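You operate a simulated robot arm through the tools that you are given. There is no shell and no other tool.

Carry out the task below with a simulated robot arm. There is one attempt and no reset: what you move stays moved.

JOB
Uncover the iced cake, shake nibs over it and close the shaker again.
Fine: cover on the table beside the cake, shaker back where it stood; twenty or more stick, over most of the top; most that come out land on it. Set down upright: what you pick out.

Only the result counts: the job must be done as asked and must still hold three seconds after the hand-in. Knocking over, shifting, dropping, spilling or breaking anything else fails it. A push-on lid holds only when it is set on centred and level and pressed home; a screw cap is set on level and turned clockwise until tight.

ROBOT AND FRAMES
A 7-joint arm with a two-finger parallel gripper, fixed in place. Base frame: the origin is at the foot of the arm, x ahead of it, y to its left, z up; the work surface is at about z = 0.75. Units: m, rad, N and s.
Its first joint turns from -2.601 to 2.601 rad. Payload 3.5 kg.
Tool frame: the origin (TCP) lies between the finger pads and is the grasp point; the fingertips stand 0.023 m ahead of it; z points along the fingers, y is the line along which they close. The gripper opens to 0.094 m. The fingers are 0.038 m wide and 0.01 m thick; the gripper's body (0.054 by 0.096 m) begins 0.039 m behind the TCP.
Orientation is that of the tool frame in the base frame, as [roll, pitch, yaw] about the fixed x, y, z axes, in that order (R = Rz(yaw) Ry(pitch) Rx(roll)). With the fingers straight down and closing along the base's y, the tool's x points along the base's -x, its y along +y and its z along -z.

CONTROLS
- The arm moves only by the tool step_arm. Its argument "commands" is a list of rows, each an object (a shift or turn left out is 0, a gripper value left out holds the last) with "delta_pos": the shift along the base's x, y, z in mm, a list of three; "dr": the turn, a rotation vector about the base's x, y, z in rad, a list of three; "gripper": the opening, from 0 (shut) to 1 (fully open). In form: [{"delta_pos": [dx, dy, dz], "dr": [rx, ry, rz], "gripper": gripper}, ...]. A call has 1 to 20 rows; each row is the pose to reach, as a shift and turn from the pose commanded when the call began. Rows are played at 5 a second. More than 0.05 m and 0.15 rad between two rows, or a gripper value outside its range, and nothing of the call is played. Where a pose cannot be reached the arm comes as near as it can. A force on the tool above 40 N (or 10 N above the force at the start of the call, whichever is more), or a blocked arm, ends the call early, and 0.2 s more pass. Each finger travels about 0.153 m/s and halts on what it meets, pressing with about 40 N; the grip force reading is that of the motor and also rises with nothing between the fingers. The clock runs only during rows and for 0.2 s after the last one: add rows that repeat a pose to give the fingers time. It gives the time, the measured TCP pose, the force on the tool (base axes), the opening and the grip force at its end, in the units of the frame above (readings bear some noise), with the torque about the TCP (base axes, N m) and any sound that the robot's microphone picked up, and new pictures: "views" is both (left out), scene, wrist or none.
- Cameras (640 x 400 px; columns grow to the right, rows downward): "scene" is fixed at [0.0511, -0.4987, 1.5483]; the picture's right is [0.23, -0.97, 0.00], its down [-0.56, -0.13, -0.82] and it looks along [0.80, 0.19, -0.57] (base axes); focal length 282 px, centre (320, 200). "wrist" rides on the gripper at [0.086, 0.016, -0.075] in the tool frame; the picture's right is [-0.18, 0.98, 0.00], its down [-0.58, -0.11, -0.81] and it looks along [-0.79, -0.15, 0.59] (tool axes); focal length 243 px, centre (320, 200).
- pixel_to_xyz(camera, pixels): for up to 12 pixels [column, row] of the newest picture of that camera ("zoom" is the newest enlarged one), the place [x, y, z] in the base frame of the surface seen there, good to about 0.002 m. The clock stands still meanwhile.
- close_up(camera, box): a new picture of the part [left, top, right, bottom] of that camera's present view, enlarged. The clock stands still meanwhile.
- close_job(): hands the job in; it is judged then, once.

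Open the gripper and draw the arm clear of the work before you hand the job in, unless the task says otherwise.

The tools are called after "Call:" as name(argument=value, ...) on one line, values as JSON. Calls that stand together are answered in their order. step_arm: Moves the arm, as the interface text tells. Its arguments: {"type":"object","properties":{"commands":{"type":"array","items":{"type":"object","properties":{"delta_pos":{"type":"array","items":{"type":"number"}},"dr":{"type":"array","items":{"type":"number"}},"gripper":{"type":"number"}}}},"views":{"type":"string","enum":["both","scene","wrist","none"]}},"required":["commands"]} The other tools are called the same way: pixel_to_xyz (camera, pixels) gives the place of the surface under pixels of a picture; close_up (camera, box) takes an enlarged picture of a part of a camera's view; close_job () hands the job in.

At the start:

```text
time: 0.0
position: [0.9696, 0.5147, 1.1737]
ee_rot: [3.142, 0.0, 3.14]
contact_force: [0.1, -0.2, -0.2]
moment: [-0.01, 0.04, 0.0]
opening: 0.0938
finger_force: 0.0
```

scene: 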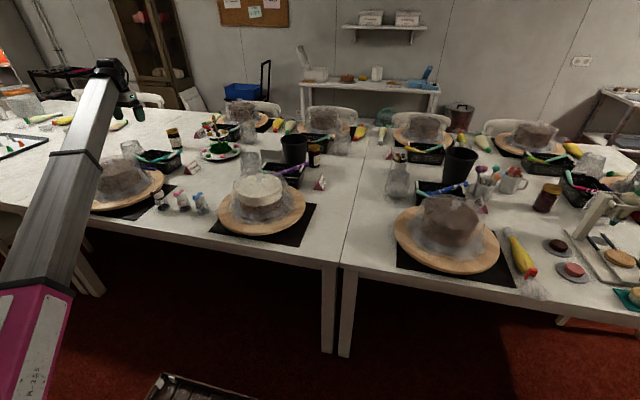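
wrist: 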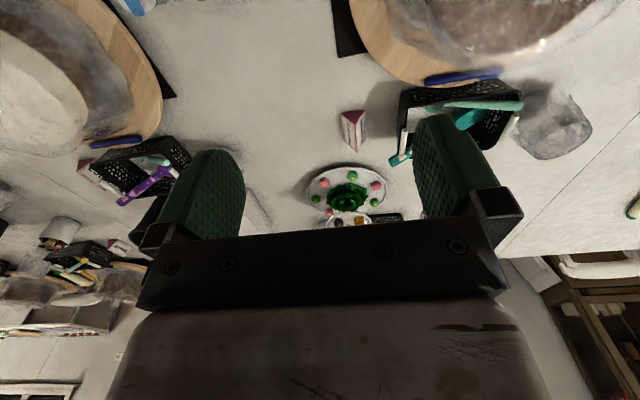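

The scene shows several cakes; the white-topped one at about (258,195) looks like the iced cake. I enlarge that area and the small bottles at (180,200).

Call:
close_up(camera="scene", box=[200, 140, 330, 250])

Call:
close_up(camera="scene", box=[80, 110, 240, 220])

Call:
close_up(camera="scene", box=[370, 130, 540, 290])

Call:
close_up(camera="scene", box=[500, 130, 640, 310])

```text
3.64 times, centred on (265, 195) of scene
```

zoom: 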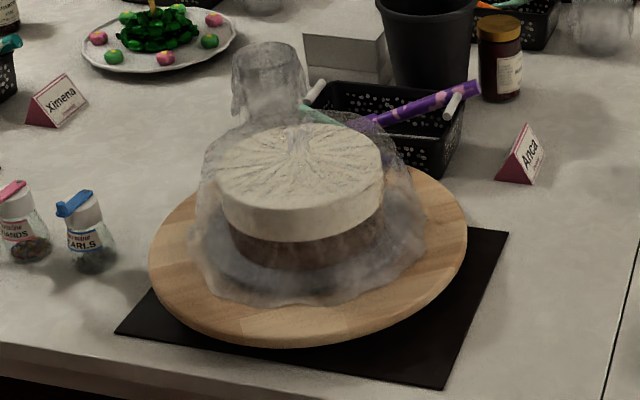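

```text
3.64 times, centred on (160, 165) of scene
```

zoom: 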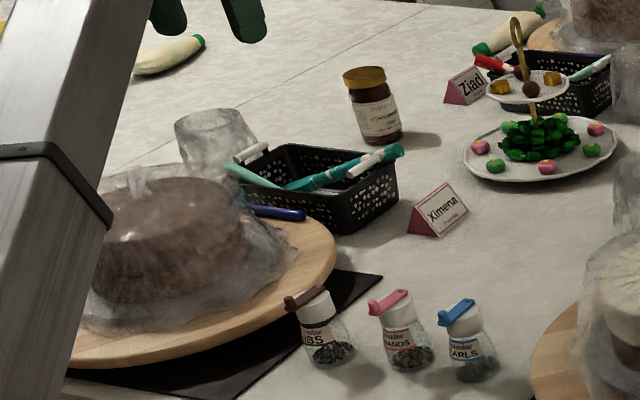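

```text
2.50 times, centred on (455, 210) of scene
```

zoom: 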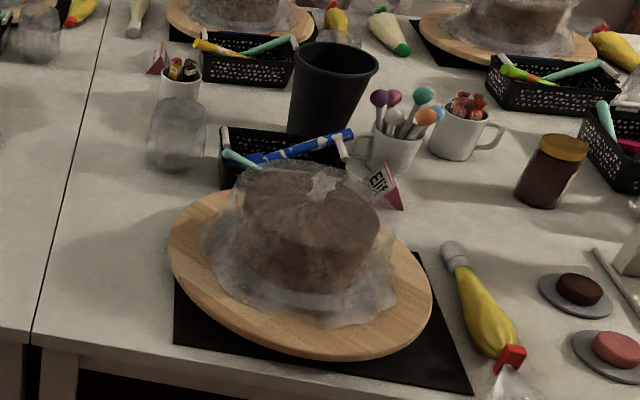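

```text
2.22 times, centred on (570, 220) of scene
```

zoom: 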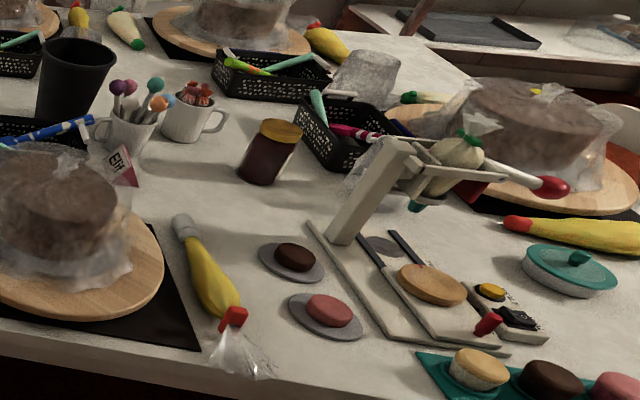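

The shakers are NIBS (brown), SANDS (pink), PEARLS (blue). I enlarge them and the iced cake's cover further and measure places.

Call:
close_up(camera="scene", box=[145, 175, 215, 220])

Call:
pixel_to_xyz(camera="zoom", pixels=[[130, 130], [60, 140], [150, 180], [150, 240], [165, 290], [340, 150], [480, 170], [230, 330], [300, 220], [130, 200]])

Call:
close_up(camera="scene", box=[230, 160, 300, 225])

Call:
pixel_to_xyz(camera="scene", pixels=[[258, 187], [237, 190], [283, 187], [260, 175], [258, 203], [258, 218], [236, 210], [290, 206], [219, 208], [305, 205], [262, 233], [200, 235]])

```text
8.89 times, centred on (180, 198) of scene
```

zoom: 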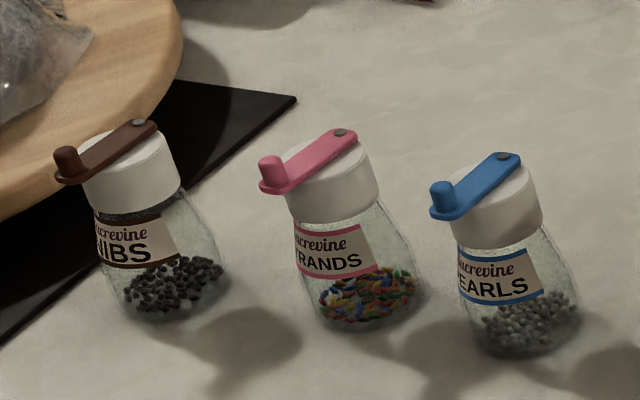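

```text
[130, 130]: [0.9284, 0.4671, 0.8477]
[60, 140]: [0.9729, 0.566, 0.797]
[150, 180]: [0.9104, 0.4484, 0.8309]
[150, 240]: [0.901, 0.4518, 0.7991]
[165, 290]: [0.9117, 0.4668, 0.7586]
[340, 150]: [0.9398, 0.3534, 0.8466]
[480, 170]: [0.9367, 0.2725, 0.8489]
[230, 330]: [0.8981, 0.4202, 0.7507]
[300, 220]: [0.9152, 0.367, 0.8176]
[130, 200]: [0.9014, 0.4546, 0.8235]
```

```text
6.15 times, centred on (265, 192) of scene
```

zoom: 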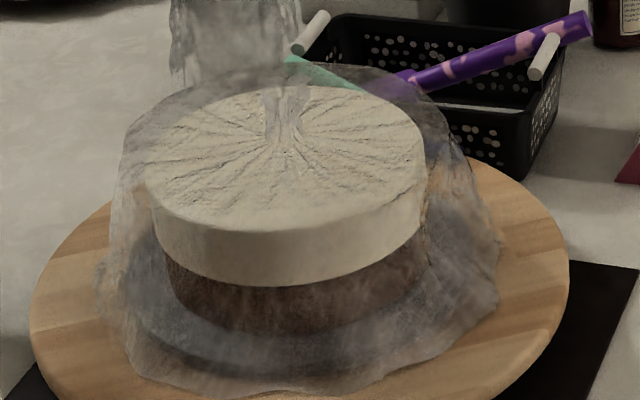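

```text
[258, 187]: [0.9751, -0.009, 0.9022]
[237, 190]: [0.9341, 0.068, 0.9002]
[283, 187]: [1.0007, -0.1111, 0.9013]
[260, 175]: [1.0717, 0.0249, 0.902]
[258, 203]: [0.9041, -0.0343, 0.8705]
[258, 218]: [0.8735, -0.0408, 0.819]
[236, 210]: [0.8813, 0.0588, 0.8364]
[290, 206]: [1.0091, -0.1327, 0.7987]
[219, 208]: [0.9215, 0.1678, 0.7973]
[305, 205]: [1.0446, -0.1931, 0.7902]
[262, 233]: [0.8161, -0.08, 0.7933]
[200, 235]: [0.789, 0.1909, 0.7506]
```

The cover has a gathered tuft at its centre near scene (259,178), and the nib shaker has a brown swivel lever with a knob. I measure the tuft, the free table between the two front mats, and the plates.

Call:
pixel_to_xyz(camera="zoom", pixels=[[285, 95], [270, 95], [300, 95], [285, 130], [280, 110], [150, 380], [480, 330], [110, 300], [130, 110], [400, 75], [495, 240], [300, 390]])

Call:
pixel_to_xyz(camera="scene", pixels=[[315, 204], [280, 245], [350, 200], [350, 230], [335, 262], [396, 240], [420, 190], [322, 185], [380, 200], [300, 262], [380, 265], [350, 175]])

Call:
close_up(camera="scene", box=[290, 150, 430, 280])

Call:
close_up(camera="scene", box=[240, 160, 285, 190])

```text
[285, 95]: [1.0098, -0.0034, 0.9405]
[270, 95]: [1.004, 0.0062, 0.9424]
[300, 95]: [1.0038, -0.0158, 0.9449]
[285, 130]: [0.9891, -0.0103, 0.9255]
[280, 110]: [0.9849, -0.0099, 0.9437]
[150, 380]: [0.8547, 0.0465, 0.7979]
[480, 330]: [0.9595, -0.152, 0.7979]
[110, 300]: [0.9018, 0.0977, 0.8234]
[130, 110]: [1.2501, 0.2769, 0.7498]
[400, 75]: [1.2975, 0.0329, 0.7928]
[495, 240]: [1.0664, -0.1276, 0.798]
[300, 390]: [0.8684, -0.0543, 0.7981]
```

```text
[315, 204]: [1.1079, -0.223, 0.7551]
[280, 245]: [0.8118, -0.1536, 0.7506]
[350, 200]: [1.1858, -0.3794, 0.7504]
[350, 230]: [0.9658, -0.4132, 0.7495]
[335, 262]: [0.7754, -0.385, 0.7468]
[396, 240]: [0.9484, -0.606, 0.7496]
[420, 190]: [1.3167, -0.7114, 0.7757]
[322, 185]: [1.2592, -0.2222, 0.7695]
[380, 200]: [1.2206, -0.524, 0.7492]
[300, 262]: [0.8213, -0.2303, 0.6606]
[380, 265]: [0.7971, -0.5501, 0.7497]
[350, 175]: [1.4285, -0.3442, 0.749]
```

```text
3.08 times, centred on (360, 215) of scene
```

zoom: 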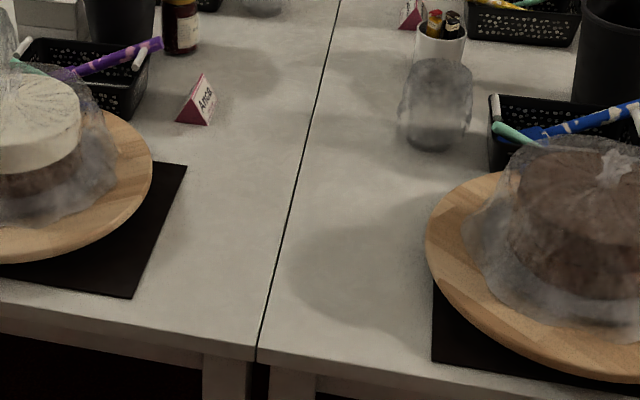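

```text
13.33 times, centred on (262, 175) of scene
```

zoom: 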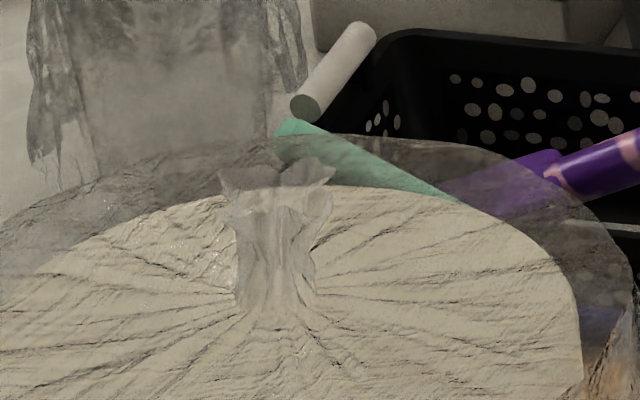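

The tuft stands out clearly now in the zoom at (278,170)-(278,300). I measure its extent and the cake's rim.

Call:
pixel_to_xyz(camera="zoom", pixels=[[235, 180], [325, 175], [280, 172], [280, 215], [280, 260], [280, 295], [245, 210], [310, 210], [245, 290], [312, 290], [280, 320], [575, 330]])

Call:
pixel_to_xyz(camera="scene", pixels=[[234, 185], [284, 183], [282, 194], [250, 197], [242, 176], [277, 176], [219, 215], [304, 210], [255, 236], [250, 176], [270, 176], [235, 194]])

```text
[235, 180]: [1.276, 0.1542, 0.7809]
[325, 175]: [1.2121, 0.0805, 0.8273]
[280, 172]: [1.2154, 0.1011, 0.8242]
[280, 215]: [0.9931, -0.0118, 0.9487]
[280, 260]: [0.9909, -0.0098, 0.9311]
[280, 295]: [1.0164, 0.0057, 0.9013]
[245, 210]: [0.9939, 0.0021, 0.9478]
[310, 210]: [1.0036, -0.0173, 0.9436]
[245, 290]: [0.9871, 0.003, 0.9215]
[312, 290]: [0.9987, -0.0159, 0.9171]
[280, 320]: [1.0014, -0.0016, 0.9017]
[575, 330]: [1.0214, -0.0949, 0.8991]
```

```text
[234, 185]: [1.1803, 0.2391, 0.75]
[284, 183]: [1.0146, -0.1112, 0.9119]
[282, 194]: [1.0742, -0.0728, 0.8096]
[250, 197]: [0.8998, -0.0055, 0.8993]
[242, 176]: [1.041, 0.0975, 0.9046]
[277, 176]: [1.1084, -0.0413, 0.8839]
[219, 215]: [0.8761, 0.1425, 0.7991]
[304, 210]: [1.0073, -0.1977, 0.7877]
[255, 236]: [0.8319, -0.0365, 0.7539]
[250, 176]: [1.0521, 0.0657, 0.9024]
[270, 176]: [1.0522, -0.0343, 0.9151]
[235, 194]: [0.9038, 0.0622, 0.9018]
```

The tuft is about 0.03 wide, centred near (0.997,-0.007), z 0.905–0.955. I move the open gripper to above it at z≈1.09.

Call:
step_arm(commands=[{"delta_pos": [2, -45, -5]}, {"delta_pos": [4, -90, -10]}, {"delta_pos": [6, -135, -15]}, {"delta_pos": [8, -180, -20]}, {"delta_pos": [10, -225, -25]}, {"delta_pos": [12, -270, -30]}, {"delta_pos": [14, -315, -40]}, {"delta_pos": [16, -360, -50]}, {"delta_pos": [18, -405, -60]}, {"delta_pos": [20, -450, -70]}, {"delta_pos": [24, -490, -80]}, {"delta_pos": [27, -522, -84]}, {"delta_pos": [27, -522, -84]}])

```text
time: 2.8
position: [0.995, -0.0076, 1.0893]
ee_rot: [3.141, 0.0, 3.141]
contact_force: [-0.6, -0.4, 0.3]
moment: [-0.02, 0.0, 0.03]
opening: 0.094
finger_force: 0.1
```

scene: 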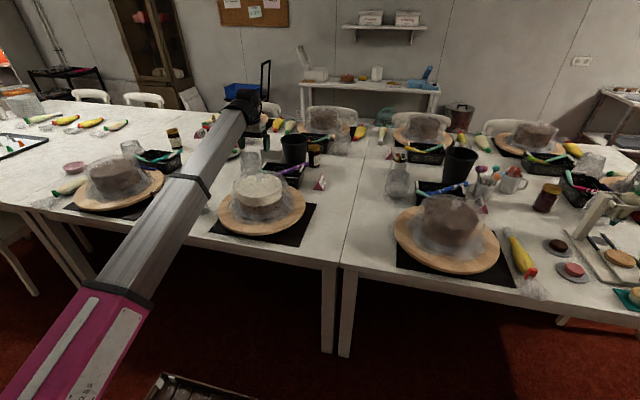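
wrist: 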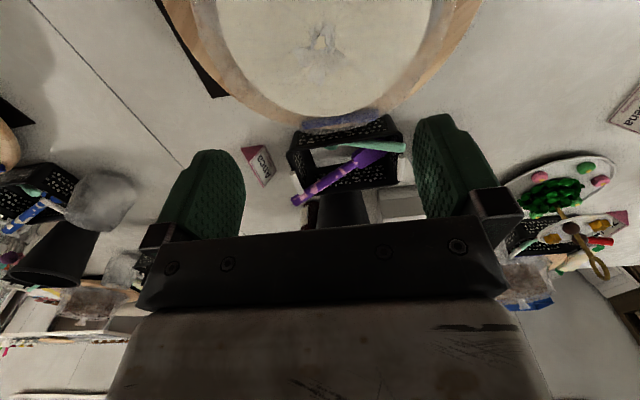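

The wrist view shows the tuft at about (325,45). I enlarge and measure it.

Call:
close_up(camera="wrist", box=[260, 0, 390, 90])

Call:
pixel_to_xyz(camera="zoom", pixels=[[320, 180], [320, 220], [300, 200], [345, 200], [320, 150], [295, 230], [370, 230], [320, 120]])

Call:
pixel_to_xyz(camera="wrist", pixels=[[215, 10], [430, 10], [225, 50], [420, 60], [320, 115], [240, 80], [395, 100], [270, 10], [180, 30], [380, 10]])

```text
4.44 times, centred on (325, 45) of wrist
```

zoom: 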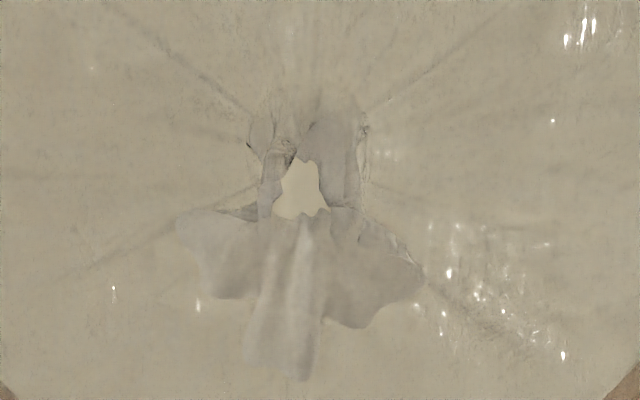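

```text
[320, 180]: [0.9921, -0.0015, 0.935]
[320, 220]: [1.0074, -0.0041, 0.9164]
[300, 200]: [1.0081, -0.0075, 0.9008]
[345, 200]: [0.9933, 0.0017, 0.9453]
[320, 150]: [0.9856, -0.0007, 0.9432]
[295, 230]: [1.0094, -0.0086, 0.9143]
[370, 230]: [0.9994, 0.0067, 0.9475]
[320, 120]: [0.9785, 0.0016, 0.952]
```

```text
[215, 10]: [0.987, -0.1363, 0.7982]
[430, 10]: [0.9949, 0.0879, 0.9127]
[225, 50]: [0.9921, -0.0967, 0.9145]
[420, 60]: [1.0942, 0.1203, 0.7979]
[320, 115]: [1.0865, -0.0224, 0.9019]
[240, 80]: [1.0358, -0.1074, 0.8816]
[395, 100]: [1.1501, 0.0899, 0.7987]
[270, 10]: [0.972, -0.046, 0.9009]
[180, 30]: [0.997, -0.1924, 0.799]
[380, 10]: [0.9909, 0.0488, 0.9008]
```

Tuft centre (0.997,-0.007), top of the cover elsewhere ≤0.915. I descend to TCP z≈0.942 and close on it.

Call:
step_arm(commands=[{"delta_pos": [1, 0, -45]}, {"delta_pos": [1, 0, -90]}, {"delta_pos": [1, 0, -125]}, {"delta_pos": [1, 0, -147]}, {"delta_pos": [1, 0, -147]}])

```text
time: 4.0
position: [0.995, -0.0079, 0.943]
ee_rot: [-3.141, -0.001, -3.141]
contact_force: [0.1, -1.1, 0.5]
moment: [0.03, 0.01, -0.01]
opening: 0.0942
finger_force: 0.0
```

scene: 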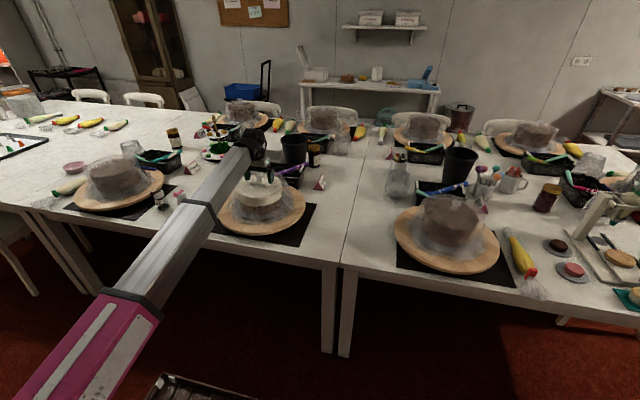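
wrist: 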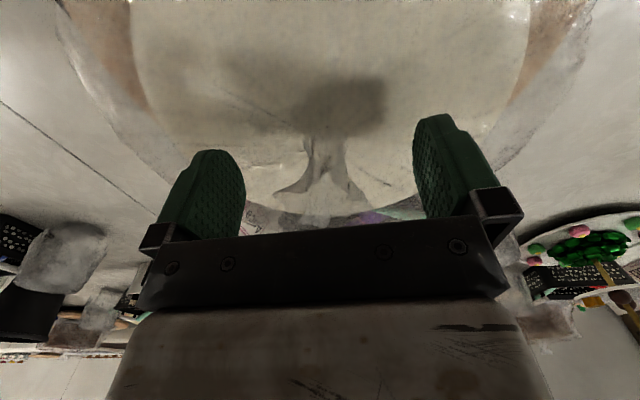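

The tuft at (325,170) is between the fingers. I close on it, then wait.

Call:
step_arm(commands=[{"gripper": 0.5}, {"gripper": 0.2}, {"gripper": 0.0}, {"gripper": 0.0}, {"gripper": 0.0}])

```text
time: 5.2
position: [0.9954, -0.0078, 0.943]
ee_rot: [3.141, 0.001, -3.141]
contact_force: [-0.7, -0.2, 0.0]
moment: [-0.01, -0.03, -0.02]
opening: 0.0228
finger_force: 40.1
```

scene: 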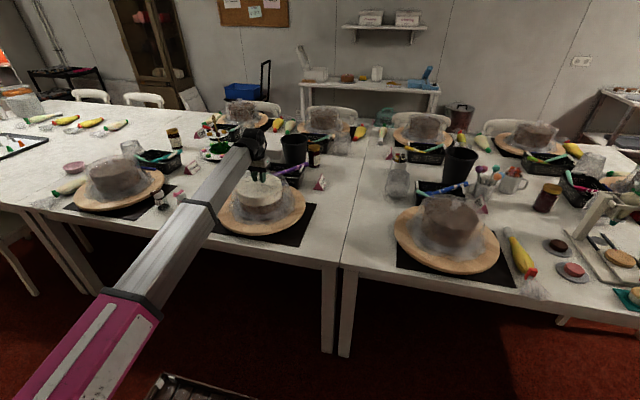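
wrist: 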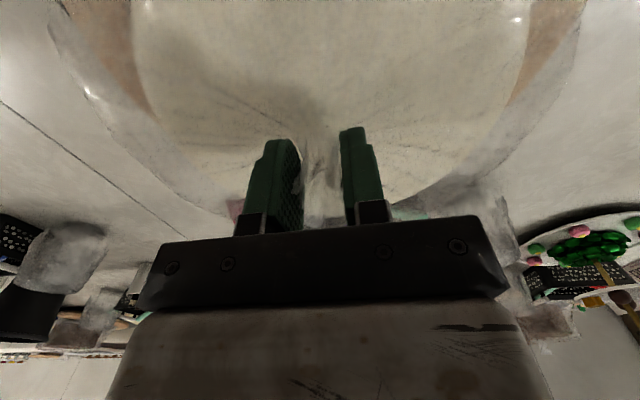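

The fingers stopped at 0.023 m on the tuft. I lift straight up slowly and watch.

Call:
step_arm(commands=[{"delta_pos": [0, 0, 15]}, {"delta_pos": [0, 0, 30]}, {"delta_pos": [0, 0, 55]}, {"delta_pos": [0, 0, 80]}, {"delta_pos": [0, 0, 110]}, {"delta_pos": [0, 0, 140]}, {"delta_pos": [0, 0, 165]}, {"delta_pos": [0, 0, 180]}, {"delta_pos": [0, 0, 180]}])

Call:
close_up(camera="scene", box=[190, 80, 350, 250])

```text
time: 7.2
position: [0.9964, -0.0069, 1.1218]
ee_rot: [-3.141, -0.001, -3.141]
contact_force: [-0.8, -0.4, 0.2]
moment: [-0.02, 0.0, -0.01]
opening: 0.0231
finger_force: 39.5
```

scene: 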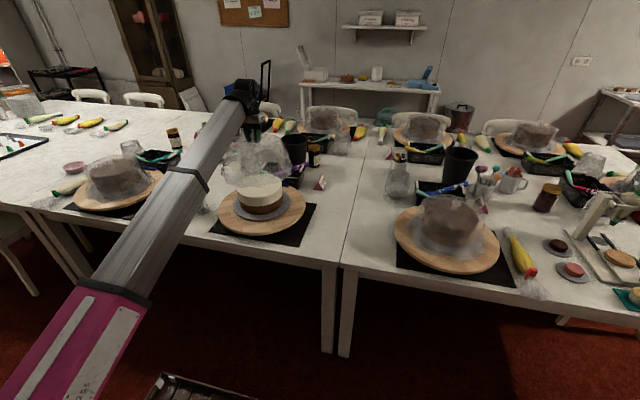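
wrist: 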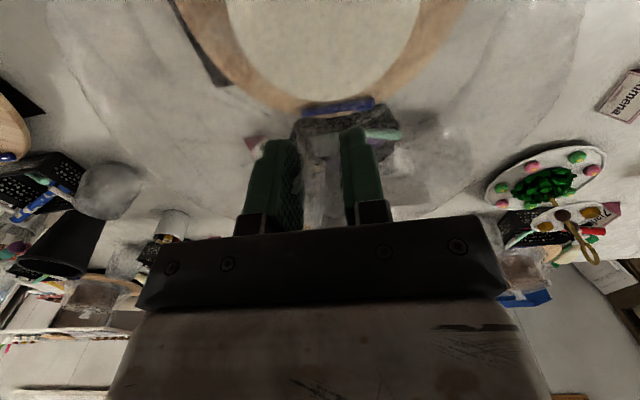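

```text
2.35 times, centred on (270, 165) of scene
```

zoom: 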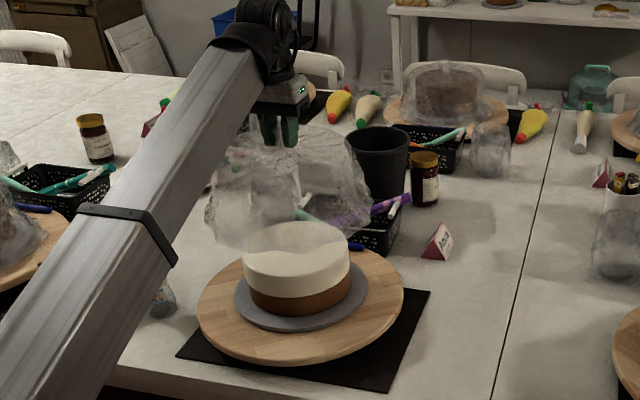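

The cover came off cleanly and hangs as a bell; the cake stands bare. I carry it to the free table between the mats at about (0.94,-0.40).

Call:
step_arm(commands=[{"delta_pos": [-4, -30, 5]}, {"delta_pos": [-9, -65, 5]}, {"delta_pos": [-15, -105, 5]}, {"delta_pos": [-21, -145, 5]}, {"delta_pos": [-27, -185, 5]}, {"delta_pos": [-33, -225, 5]}, {"delta_pos": [-39, -265, 5]}, {"delta_pos": [-45, -305, 5]}, {"delta_pos": [-50, -345, 5]}, {"delta_pos": [-54, -375, 5]}, {"delta_pos": [-56, -393, 5]}, {"delta_pos": [-56, -393, 5]}])

Call:
close_up(camera="scene", box=[250, 100, 470, 290])

```text
time: 9.8
position: [0.942, -0.4007, 1.1276]
ee_rot: [3.14, -0.001, 3.141]
contact_force: [0.5, 0.0, -0.3]
moment: [-0.02, 0.01, 0.0]
opening: 0.0232
finger_force: 40.0
```

scene: 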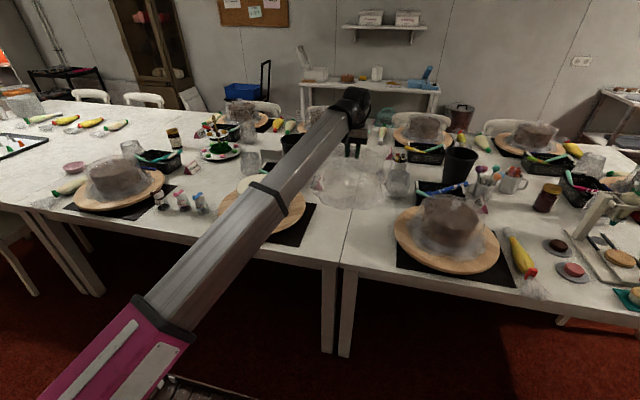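
wrist: 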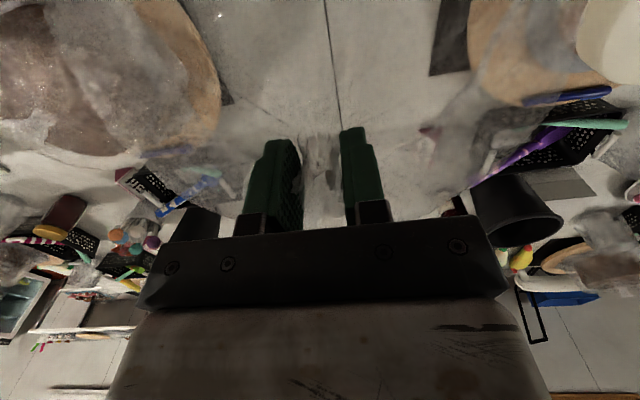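

```text
2.11 times, centred on (360, 195) of scene
```

zoom: 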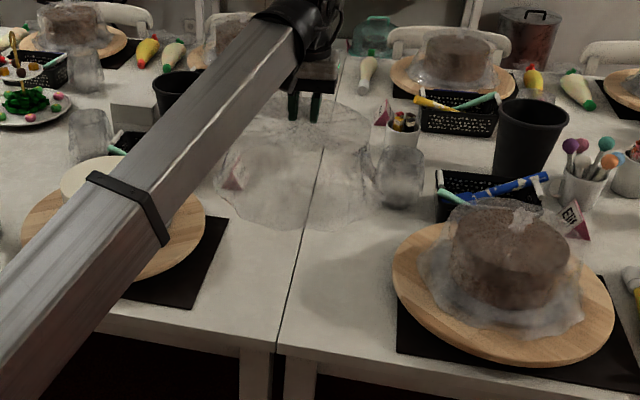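

I check the clearances to both plates and mats before lowering.

Call:
pixel_to_xyz(camera="wrist", pixels=[[215, 60], [205, 40], [185, 15], [216, 100], [430, 75], [440, 30], [475, 30], [230, 100], [480, 70]])

Call:
pixel_to_xyz(camera="scene", pixels=[[394, 228], [395, 222], [396, 236], [315, 204], [297, 230], [280, 246], [337, 265], [398, 268], [398, 195], [388, 188], [305, 206]])

```text
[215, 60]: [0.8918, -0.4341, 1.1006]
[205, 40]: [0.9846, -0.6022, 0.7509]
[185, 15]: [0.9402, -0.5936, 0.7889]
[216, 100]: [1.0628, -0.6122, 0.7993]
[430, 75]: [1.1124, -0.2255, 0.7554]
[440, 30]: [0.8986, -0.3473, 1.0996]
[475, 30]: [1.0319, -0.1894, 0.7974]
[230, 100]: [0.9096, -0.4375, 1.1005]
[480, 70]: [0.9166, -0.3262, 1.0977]
```

```text
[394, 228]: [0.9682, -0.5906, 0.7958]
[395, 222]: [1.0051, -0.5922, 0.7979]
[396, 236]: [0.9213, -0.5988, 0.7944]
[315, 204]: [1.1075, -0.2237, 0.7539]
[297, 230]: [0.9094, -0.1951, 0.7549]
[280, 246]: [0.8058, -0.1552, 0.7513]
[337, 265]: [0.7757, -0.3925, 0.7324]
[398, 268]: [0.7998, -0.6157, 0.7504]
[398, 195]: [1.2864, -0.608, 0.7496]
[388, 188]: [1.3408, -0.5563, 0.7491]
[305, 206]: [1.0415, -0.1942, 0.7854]
```

Free band is y −0.20…−0.59, so y=−0.40 is centred. The cover rested on the plate (0.798) with TCP 0.943, so it should touch the table at TCP ≈0.895; I lower to 0.905 first.

Call:
step_arm(commands=[{"delta_pos": [2, 2, -40]}, {"delta_pos": [4, 3, -85]}, {"delta_pos": [4, 3, -130]}, {"delta_pos": [4, 3, -170]}, {"delta_pos": [4, 3, -200]}, {"delta_pos": [4, 3, -220]}, {"delta_pos": [4, 3, -222]}])

Call:
close_up(camera="scene", box=[250, 100, 470, 290])

```text
time: 11.4
position: [0.9453, -0.3974, 0.9046]
ee_rot: [3.141, -0.001, 3.141]
contact_force: [1.6, -0.3, -0.5]
moment: [-0.01, -0.05, 0.02]
opening: 0.0233
finger_force: 40.1
```

scene: 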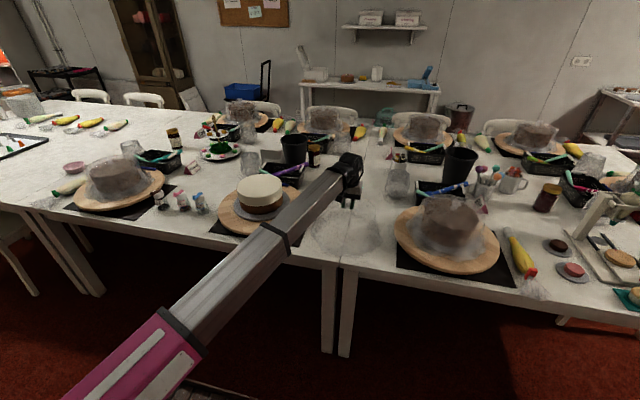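
wrist: 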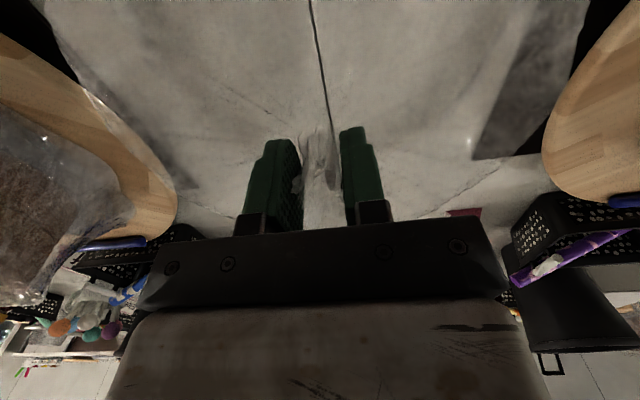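

```text
2.11 times, centred on (360, 195) of scene
```

zoom: 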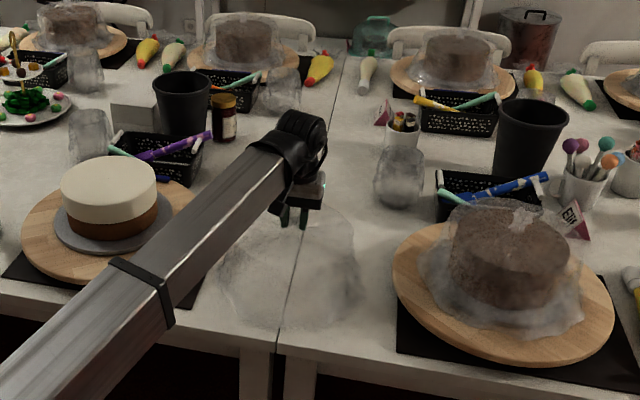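

The cover's front edge at zoom (265,325) looks near the table edge; I measure it before releasing.

Call:
pixel_to_xyz(camera="zoom", pixels=[[265, 315], [265, 322], [265, 330], [222, 275], [362, 290], [355, 300], [310, 325], [280, 340], [230, 305]])

Call:
close_up(camera="scene", box=[300, 190, 390, 275])

```text
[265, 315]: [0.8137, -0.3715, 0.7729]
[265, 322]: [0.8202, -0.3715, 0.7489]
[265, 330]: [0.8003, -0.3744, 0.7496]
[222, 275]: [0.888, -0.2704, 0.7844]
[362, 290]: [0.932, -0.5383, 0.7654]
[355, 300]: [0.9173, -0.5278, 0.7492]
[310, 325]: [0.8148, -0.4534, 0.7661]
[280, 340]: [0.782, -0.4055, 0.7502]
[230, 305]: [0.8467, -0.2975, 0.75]
```

```text
4.71 times, centred on (345, 232) of scene
```

zoom: 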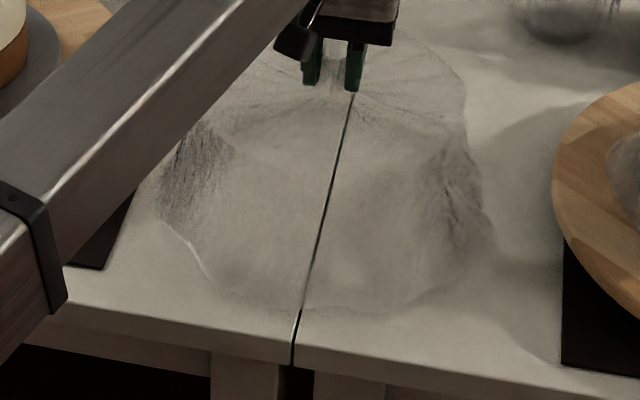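

The front edge sits at x≈0.81, table edge at ≈0.775, so it fits. I nudge +8 mm in x and lower gently until contact.

Call:
step_arm(commands=[{"delta_pos": [8, 0, 0]}, {"delta_pos": [8, 0, -4]}, {"delta_pos": [8, 0, -7]}, {"delta_pos": [8, 0, -9]}, {"delta_pos": [8, 0, -10]}, {"delta_pos": [8, 0, -10]}], views="scene")

Call:
close_up(camera="scene", box=[300, 190, 390, 275])

```text
time: 12.8
position: [0.9538, -0.3972, 0.8943]
ee_rot: [-3.141, 0.0, 3.14]
contact_force: [1.1, -0.3, 1.1]
moment: [-0.16, -0.01, 0.06]
opening: 0.0229
finger_force: 39.9
```

scene: 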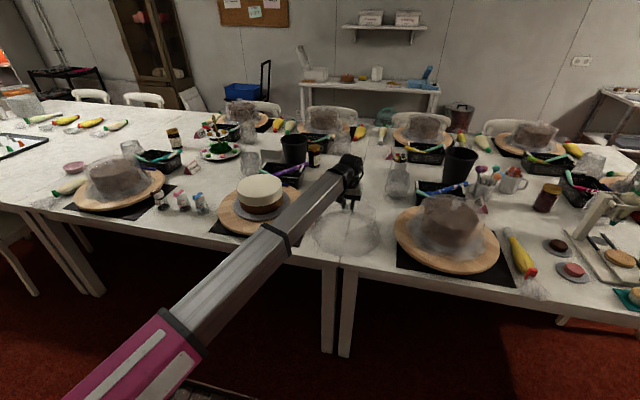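

```text
4.71 times, centred on (345, 232) of scene
```

zoom: 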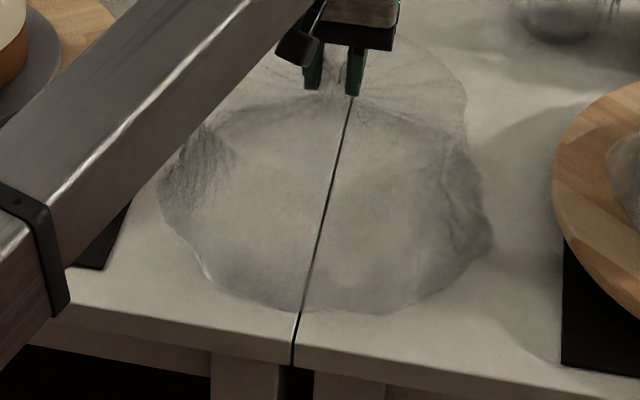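

The force reading rose to about +1 N, so the cover touches. I lower 1 mm more, open, and rise straight up.

Call:
step_arm(commands=[{"delta_pos": [0, 0, -1]}, {"delta_pos": [0, 0, -1], "gripper": 0.4}, {"delta_pos": [0, 0, -1], "gripper": 0.7}, {"delta_pos": [0, 0, -1], "gripper": 1.0}, {"delta_pos": [0, 0, -1], "gripper": 1.0}, {"delta_pos": [0, 0, 30], "gripper": 1.0}, {"delta_pos": [0, 0, 75], "gripper": 1.0}, {"delta_pos": [0, 0, 120], "gripper": 1.0}, {"delta_pos": [0, 0, 160], "gripper": 1.0}, {"delta_pos": [0, 0, 200], "gripper": 1.0}, {"delta_pos": [0, 0, 200], "gripper": 1.0}])

Call:
close_up(camera="scene", box=[200, 150, 430, 290])

```text
time: 15.2
position: [0.9493, -0.3968, 1.0942]
ee_rot: [3.141, 0.001, -3.141]
contact_force: [0.4, -0.8, 0.2]
moment: [0.0, 0.0, -0.05]
opening: 0.0941
finger_force: 0.1
```

scene: 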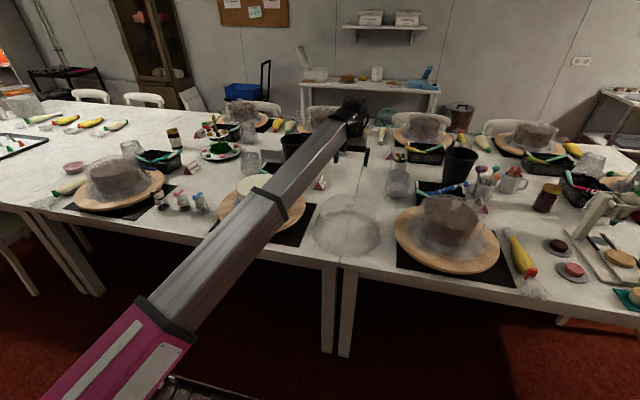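
wrist: 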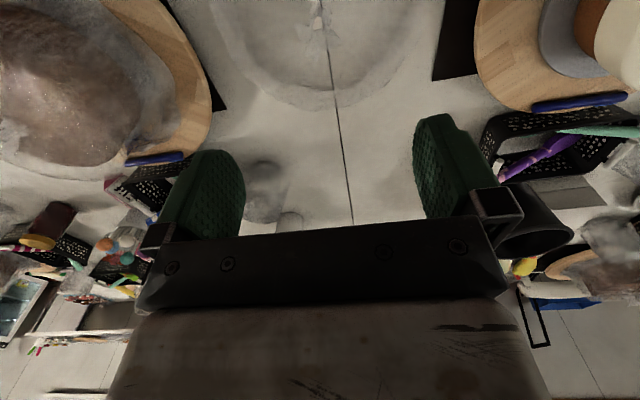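

```text
2.78 times, centred on (315, 220) of scene
```

zoom: 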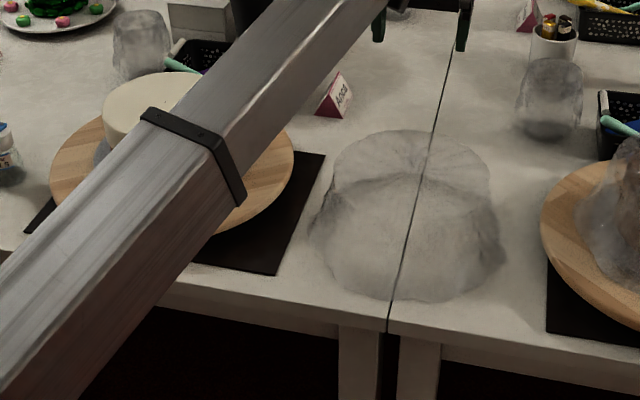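

The cover stands on the table beside the cake. Now I bring the open gripper over the nib shaker at about (0.90,0.45) for a closer look.

Call:
step_arm(commands=[{"delta_pos": [-5, 45, 0]}, {"delta_pos": [-10, 90, 0]}, {"delta_pos": [-15, 135, 0]}, {"delta_pos": [-20, 180, 0]}, {"delta_pos": [-25, 225, 0]}, {"delta_pos": [-30, 270, 0]}, {"delta_pos": [-35, 315, 0]}, {"delta_pos": [-40, 360, 0]}, {"delta_pos": [-45, 405, 0]}, {"delta_pos": [-50, 450, 0]}, {"delta_pos": [-50, 495, 0]}, {"delta_pos": [-50, 540, 0]}, {"delta_pos": [-50, 585, 0]}, {"delta_pos": [-50, 630, 0]}, {"delta_pos": [-50, 675, 0]}, {"delta_pos": [-50, 720, -10]}, {"delta_pos": [-50, 765, -20]}, {"delta_pos": [-50, 805, -35]}, {"delta_pos": [-50, 840, -50]}, {"delta_pos": [-50, 840, -50]}])

Call:
close_up(camera="wrist", box=[220, 0, 460, 140])

```text
time: 19.4
position: [0.9041, 0.4436, 1.0451]
ee_rot: [-3.141, 0.0, 3.141]
contact_force: [-0.1, -0.1, 0.8]
moment: [0.01, 0.0, -0.01]
opening: 0.0943
finger_force: 0.0
```

scene: 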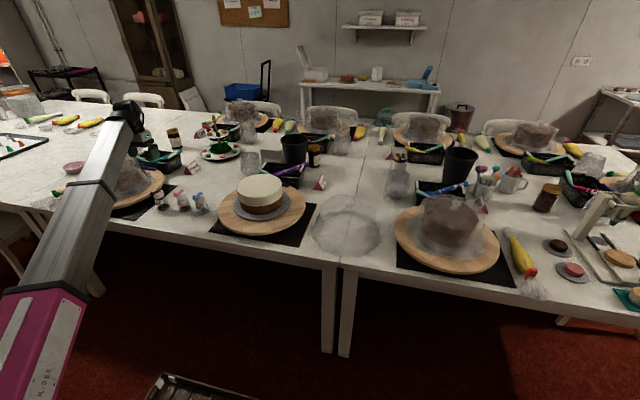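
wrist: 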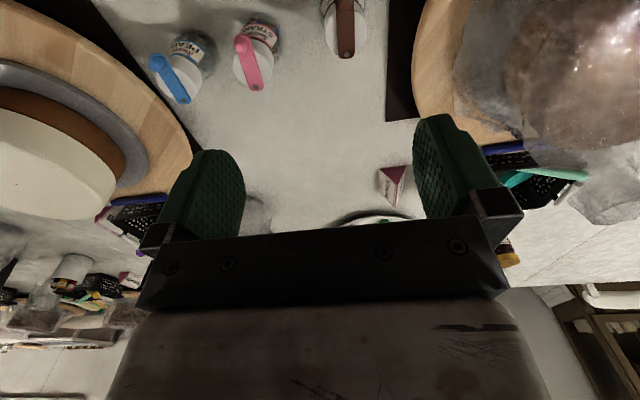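

```text
2.67 times, centred on (340, 70) of wrist
```

zoom: 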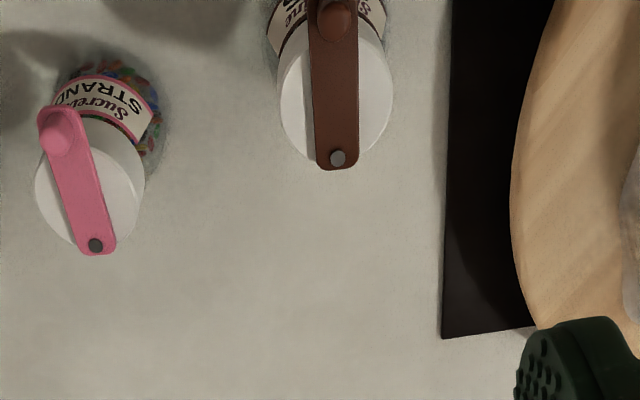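

The brown lever runs nearly along x: pivot at zoom (338,158), knob at (335,18). I measure these and the neighbouring mat, plate and shaker.

Call:
pixel_to_xyz(camera="zoom", pixels=[[338, 158], [335, 18], [335, 90], [295, 100], [375, 100], [283, 20], [445, 100], [520, 130], [60, 120], [95, 245], [440, 330], [530, 300]])

Call:
pixel_to_xyz(camera="wrist", pixels=[[344, 5], [330, 20], [362, 20], [165, 60], [450, 20], [412, 60], [440, 5], [390, 20]])

```text
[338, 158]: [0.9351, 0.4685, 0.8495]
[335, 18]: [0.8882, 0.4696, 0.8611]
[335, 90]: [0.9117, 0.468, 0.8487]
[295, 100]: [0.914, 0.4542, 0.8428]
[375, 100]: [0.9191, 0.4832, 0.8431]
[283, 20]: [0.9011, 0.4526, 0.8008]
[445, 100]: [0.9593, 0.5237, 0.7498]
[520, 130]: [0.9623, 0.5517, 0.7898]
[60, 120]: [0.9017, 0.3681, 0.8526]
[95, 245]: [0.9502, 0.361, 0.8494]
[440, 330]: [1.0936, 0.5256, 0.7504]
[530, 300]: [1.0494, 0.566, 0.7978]
```

```text
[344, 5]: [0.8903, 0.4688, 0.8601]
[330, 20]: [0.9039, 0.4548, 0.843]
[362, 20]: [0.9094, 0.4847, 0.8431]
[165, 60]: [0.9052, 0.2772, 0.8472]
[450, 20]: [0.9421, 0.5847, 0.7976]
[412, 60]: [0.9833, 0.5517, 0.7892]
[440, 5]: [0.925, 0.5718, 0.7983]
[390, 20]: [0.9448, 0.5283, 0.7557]
```

Pivot (0.935,0.4685), knob ≈(0.889,0.469) with top z 0.861, lever top 0.849. I go down above the knob with fingers part-open to straddle it and check alignment at z≈0.90.

Call:
step_arm(commands=[{"delta_pos": [-8, 13, -35], "gripper": 0.8}, {"delta_pos": [-15, 25, -75], "gripper": 0.6}, {"delta_pos": [-15, 25, -115], "gripper": 0.5}, {"delta_pos": [-15, 25, -145], "gripper": 0.5}, {"delta_pos": [-15, 25, -145], "gripper": 0.5}])

Call:
close_up(camera="wrist", box=[220, 80, 420, 240])

```text
time: 20.6
position: [0.8883, 0.4678, 0.8991]
ee_rot: [-3.141, 0.001, 3.141]
contact_force: [0.9, 0.8, 0.1]
moment: [0.03, 0.01, 0.02]
opening: 0.0468
finger_force: 0.0
```

scene: 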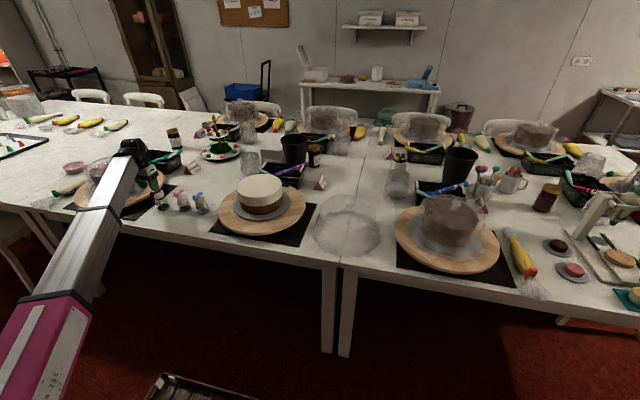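
wrist: 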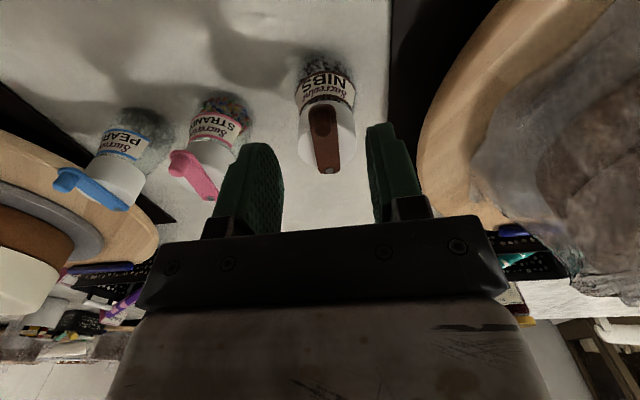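

```text
2.50 times, centred on (320, 160) of wrist
```

zoom: 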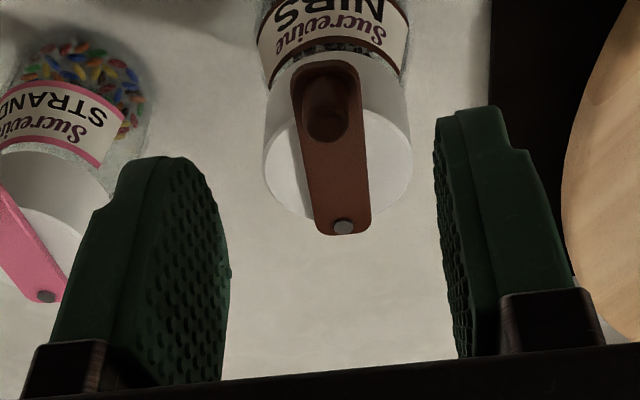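

The knob at zoom (325,120) is well seen. I measure it accurately.

Call:
pixel_to_xyz(camera="zoom", pixels=[[328, 85], [326, 100], [326, 130], [310, 105], [345, 105], [343, 227], [320, 70], [335, 180], [268, 120], [408, 120], [300, 180], [395, 190]])

Call:
pixel_to_xyz(camera="wrist", pixels=[[325, 60], [325, 72], [322, 90], [300, 75], [353, 75], [300, 110], [353, 105], [297, 140]])

```text
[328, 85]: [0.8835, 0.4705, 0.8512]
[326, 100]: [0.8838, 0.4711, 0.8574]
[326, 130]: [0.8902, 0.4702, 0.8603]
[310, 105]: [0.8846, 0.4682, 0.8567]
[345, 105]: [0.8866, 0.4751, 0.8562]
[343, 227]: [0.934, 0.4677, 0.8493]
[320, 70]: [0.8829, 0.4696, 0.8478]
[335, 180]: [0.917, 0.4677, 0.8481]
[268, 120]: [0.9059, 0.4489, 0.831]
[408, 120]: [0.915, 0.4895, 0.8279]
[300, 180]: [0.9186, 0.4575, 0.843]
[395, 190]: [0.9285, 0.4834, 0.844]
```

```text
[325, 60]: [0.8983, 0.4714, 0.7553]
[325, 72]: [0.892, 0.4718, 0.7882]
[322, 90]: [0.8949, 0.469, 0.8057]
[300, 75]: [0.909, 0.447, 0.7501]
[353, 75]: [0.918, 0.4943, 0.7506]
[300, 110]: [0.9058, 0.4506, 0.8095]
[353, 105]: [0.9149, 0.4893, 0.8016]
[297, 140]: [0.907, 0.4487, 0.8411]
```

Knob centre ≈(0.889,0.4705), about 0.011 wide, z 0.849–0.861. I lower so the fingertips stop at z≈0.852 and close on the knob.

Call:
step_arm(commands=[{"delta_pos": [1, 2.5, -12], "gripper": 0.5}, {"delta_pos": [1, 2.5, -24], "gripper": 0.5}, {"delta_pos": [1, 2.5, -24], "gripper": 0.3}, {"delta_pos": [1, 2.5, -24], "gripper": 0.2}, {"delta_pos": [1, 2.5, -24], "gripper": 0.15}, {"delta_pos": [1, 2.5, -24], "gripper": 0.15}])

Call:
close_up(camera="wrist", box=[220, 80, 420, 240])

Call:
close_up(camera="scene", box=[110, 150, 220, 220])

```text
time: 22.0
position: [0.8893, 0.4704, 0.8755]
ee_rot: [-3.141, -0.001, 3.141]
contact_force: [0.0, -0.4, 0.9]
moment: [-0.01, 0.0, 0.03]
opening: 0.0141
finger_force: 0.1
```

scene: 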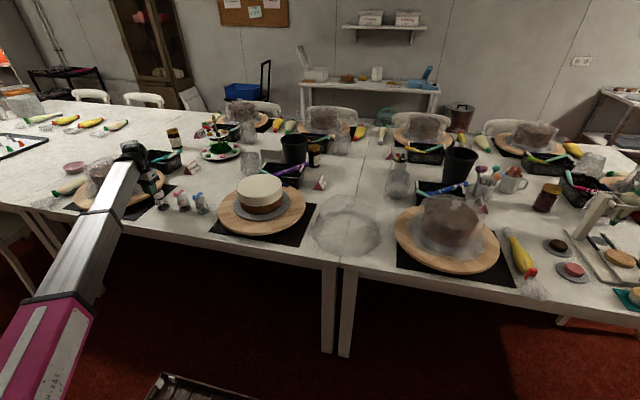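
wrist: 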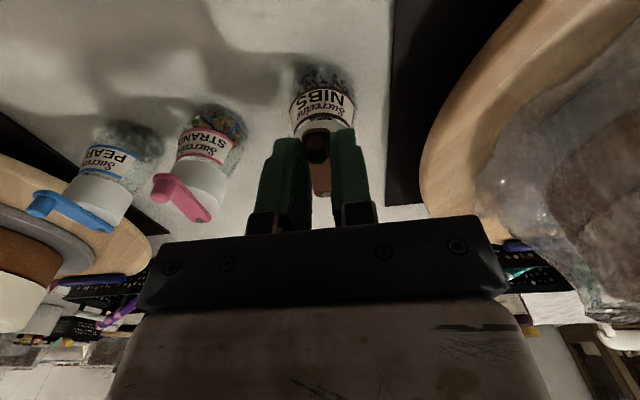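

```text
2.50 times, centred on (320, 160) of wrist
```

zoom: 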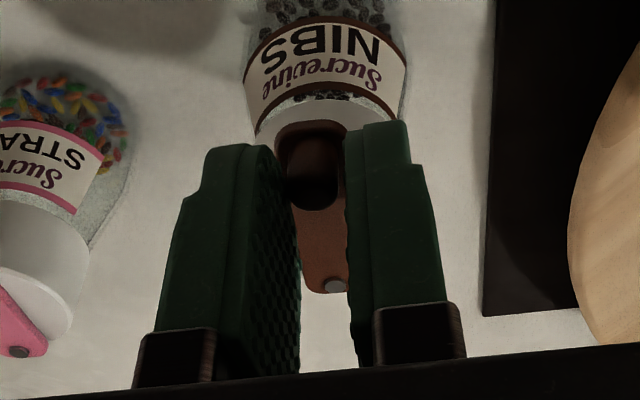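

```text
5.71 times, centred on (165, 185) of scene
```

zoom: 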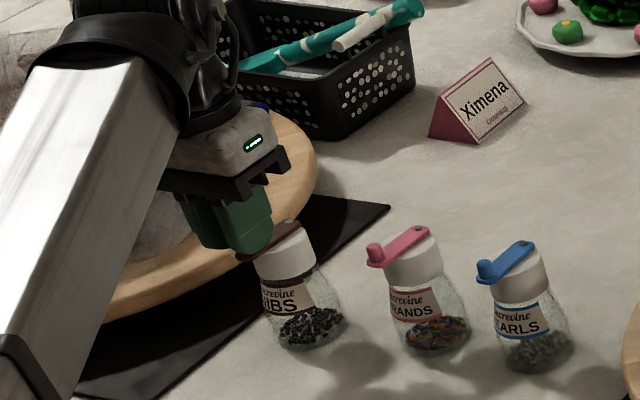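

The fingers straddle the knob with little slack. I sweep it gently about the pivot toward −y (first 0.3 rad) and look whether the lever turns without the shaker.

Call:
step_arm(commands=[{"delta_pos": [0.1, -3.4, 0], "dr": [0, 0, 0.075]}, {"delta_pos": [0.5, -6.7, 0], "dr": [0, 0, 0.15]}, {"delta_pos": [1.1, -10, 0], "dr": [0, 0, 0.225]}, {"delta_pos": [2, -13.3, 0], "dr": [0, 0, 0.3]}, {"delta_pos": [2, -13.3, 0], "dr": [0, 0, 0.3]}])

Call:
close_up(camera="wrist", box=[220, 80, 420, 240])

Call:
close_up(camera="scene", box=[110, 150, 220, 220])

```text
time: 23.2
position: [0.8913, 0.458, 0.877]
ee_rot: [-3.142, 0.001, -2.839]
contact_force: [-0.5, 0.4, 0.0]
moment: [-0.01, -0.01, -0.02]
opening: 0.0141
finger_force: 0.1
```

scene: 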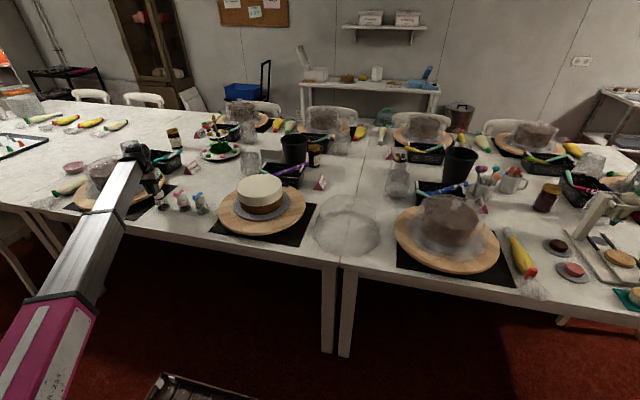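
wrist: 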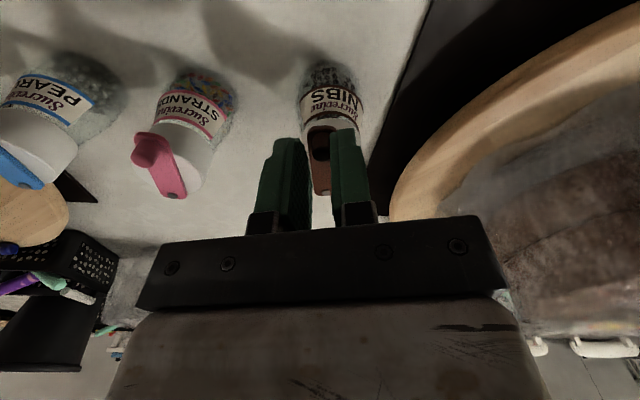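

```text
2.50 times, centred on (320, 160) of wrist
```

zoom: 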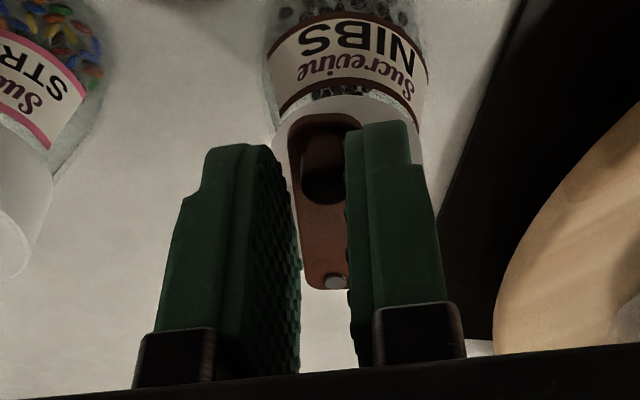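

```text
5.71 times, centred on (165, 185) of scene
```

zoom: 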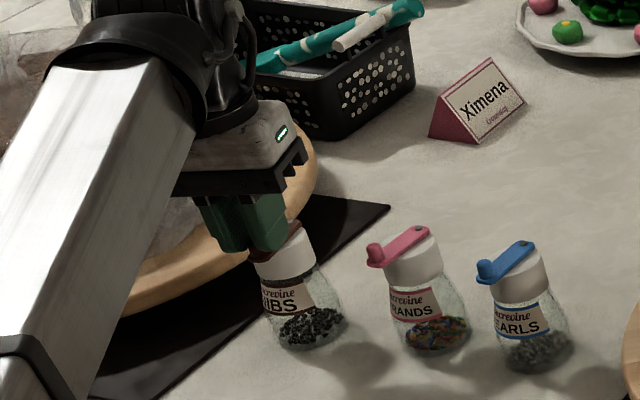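

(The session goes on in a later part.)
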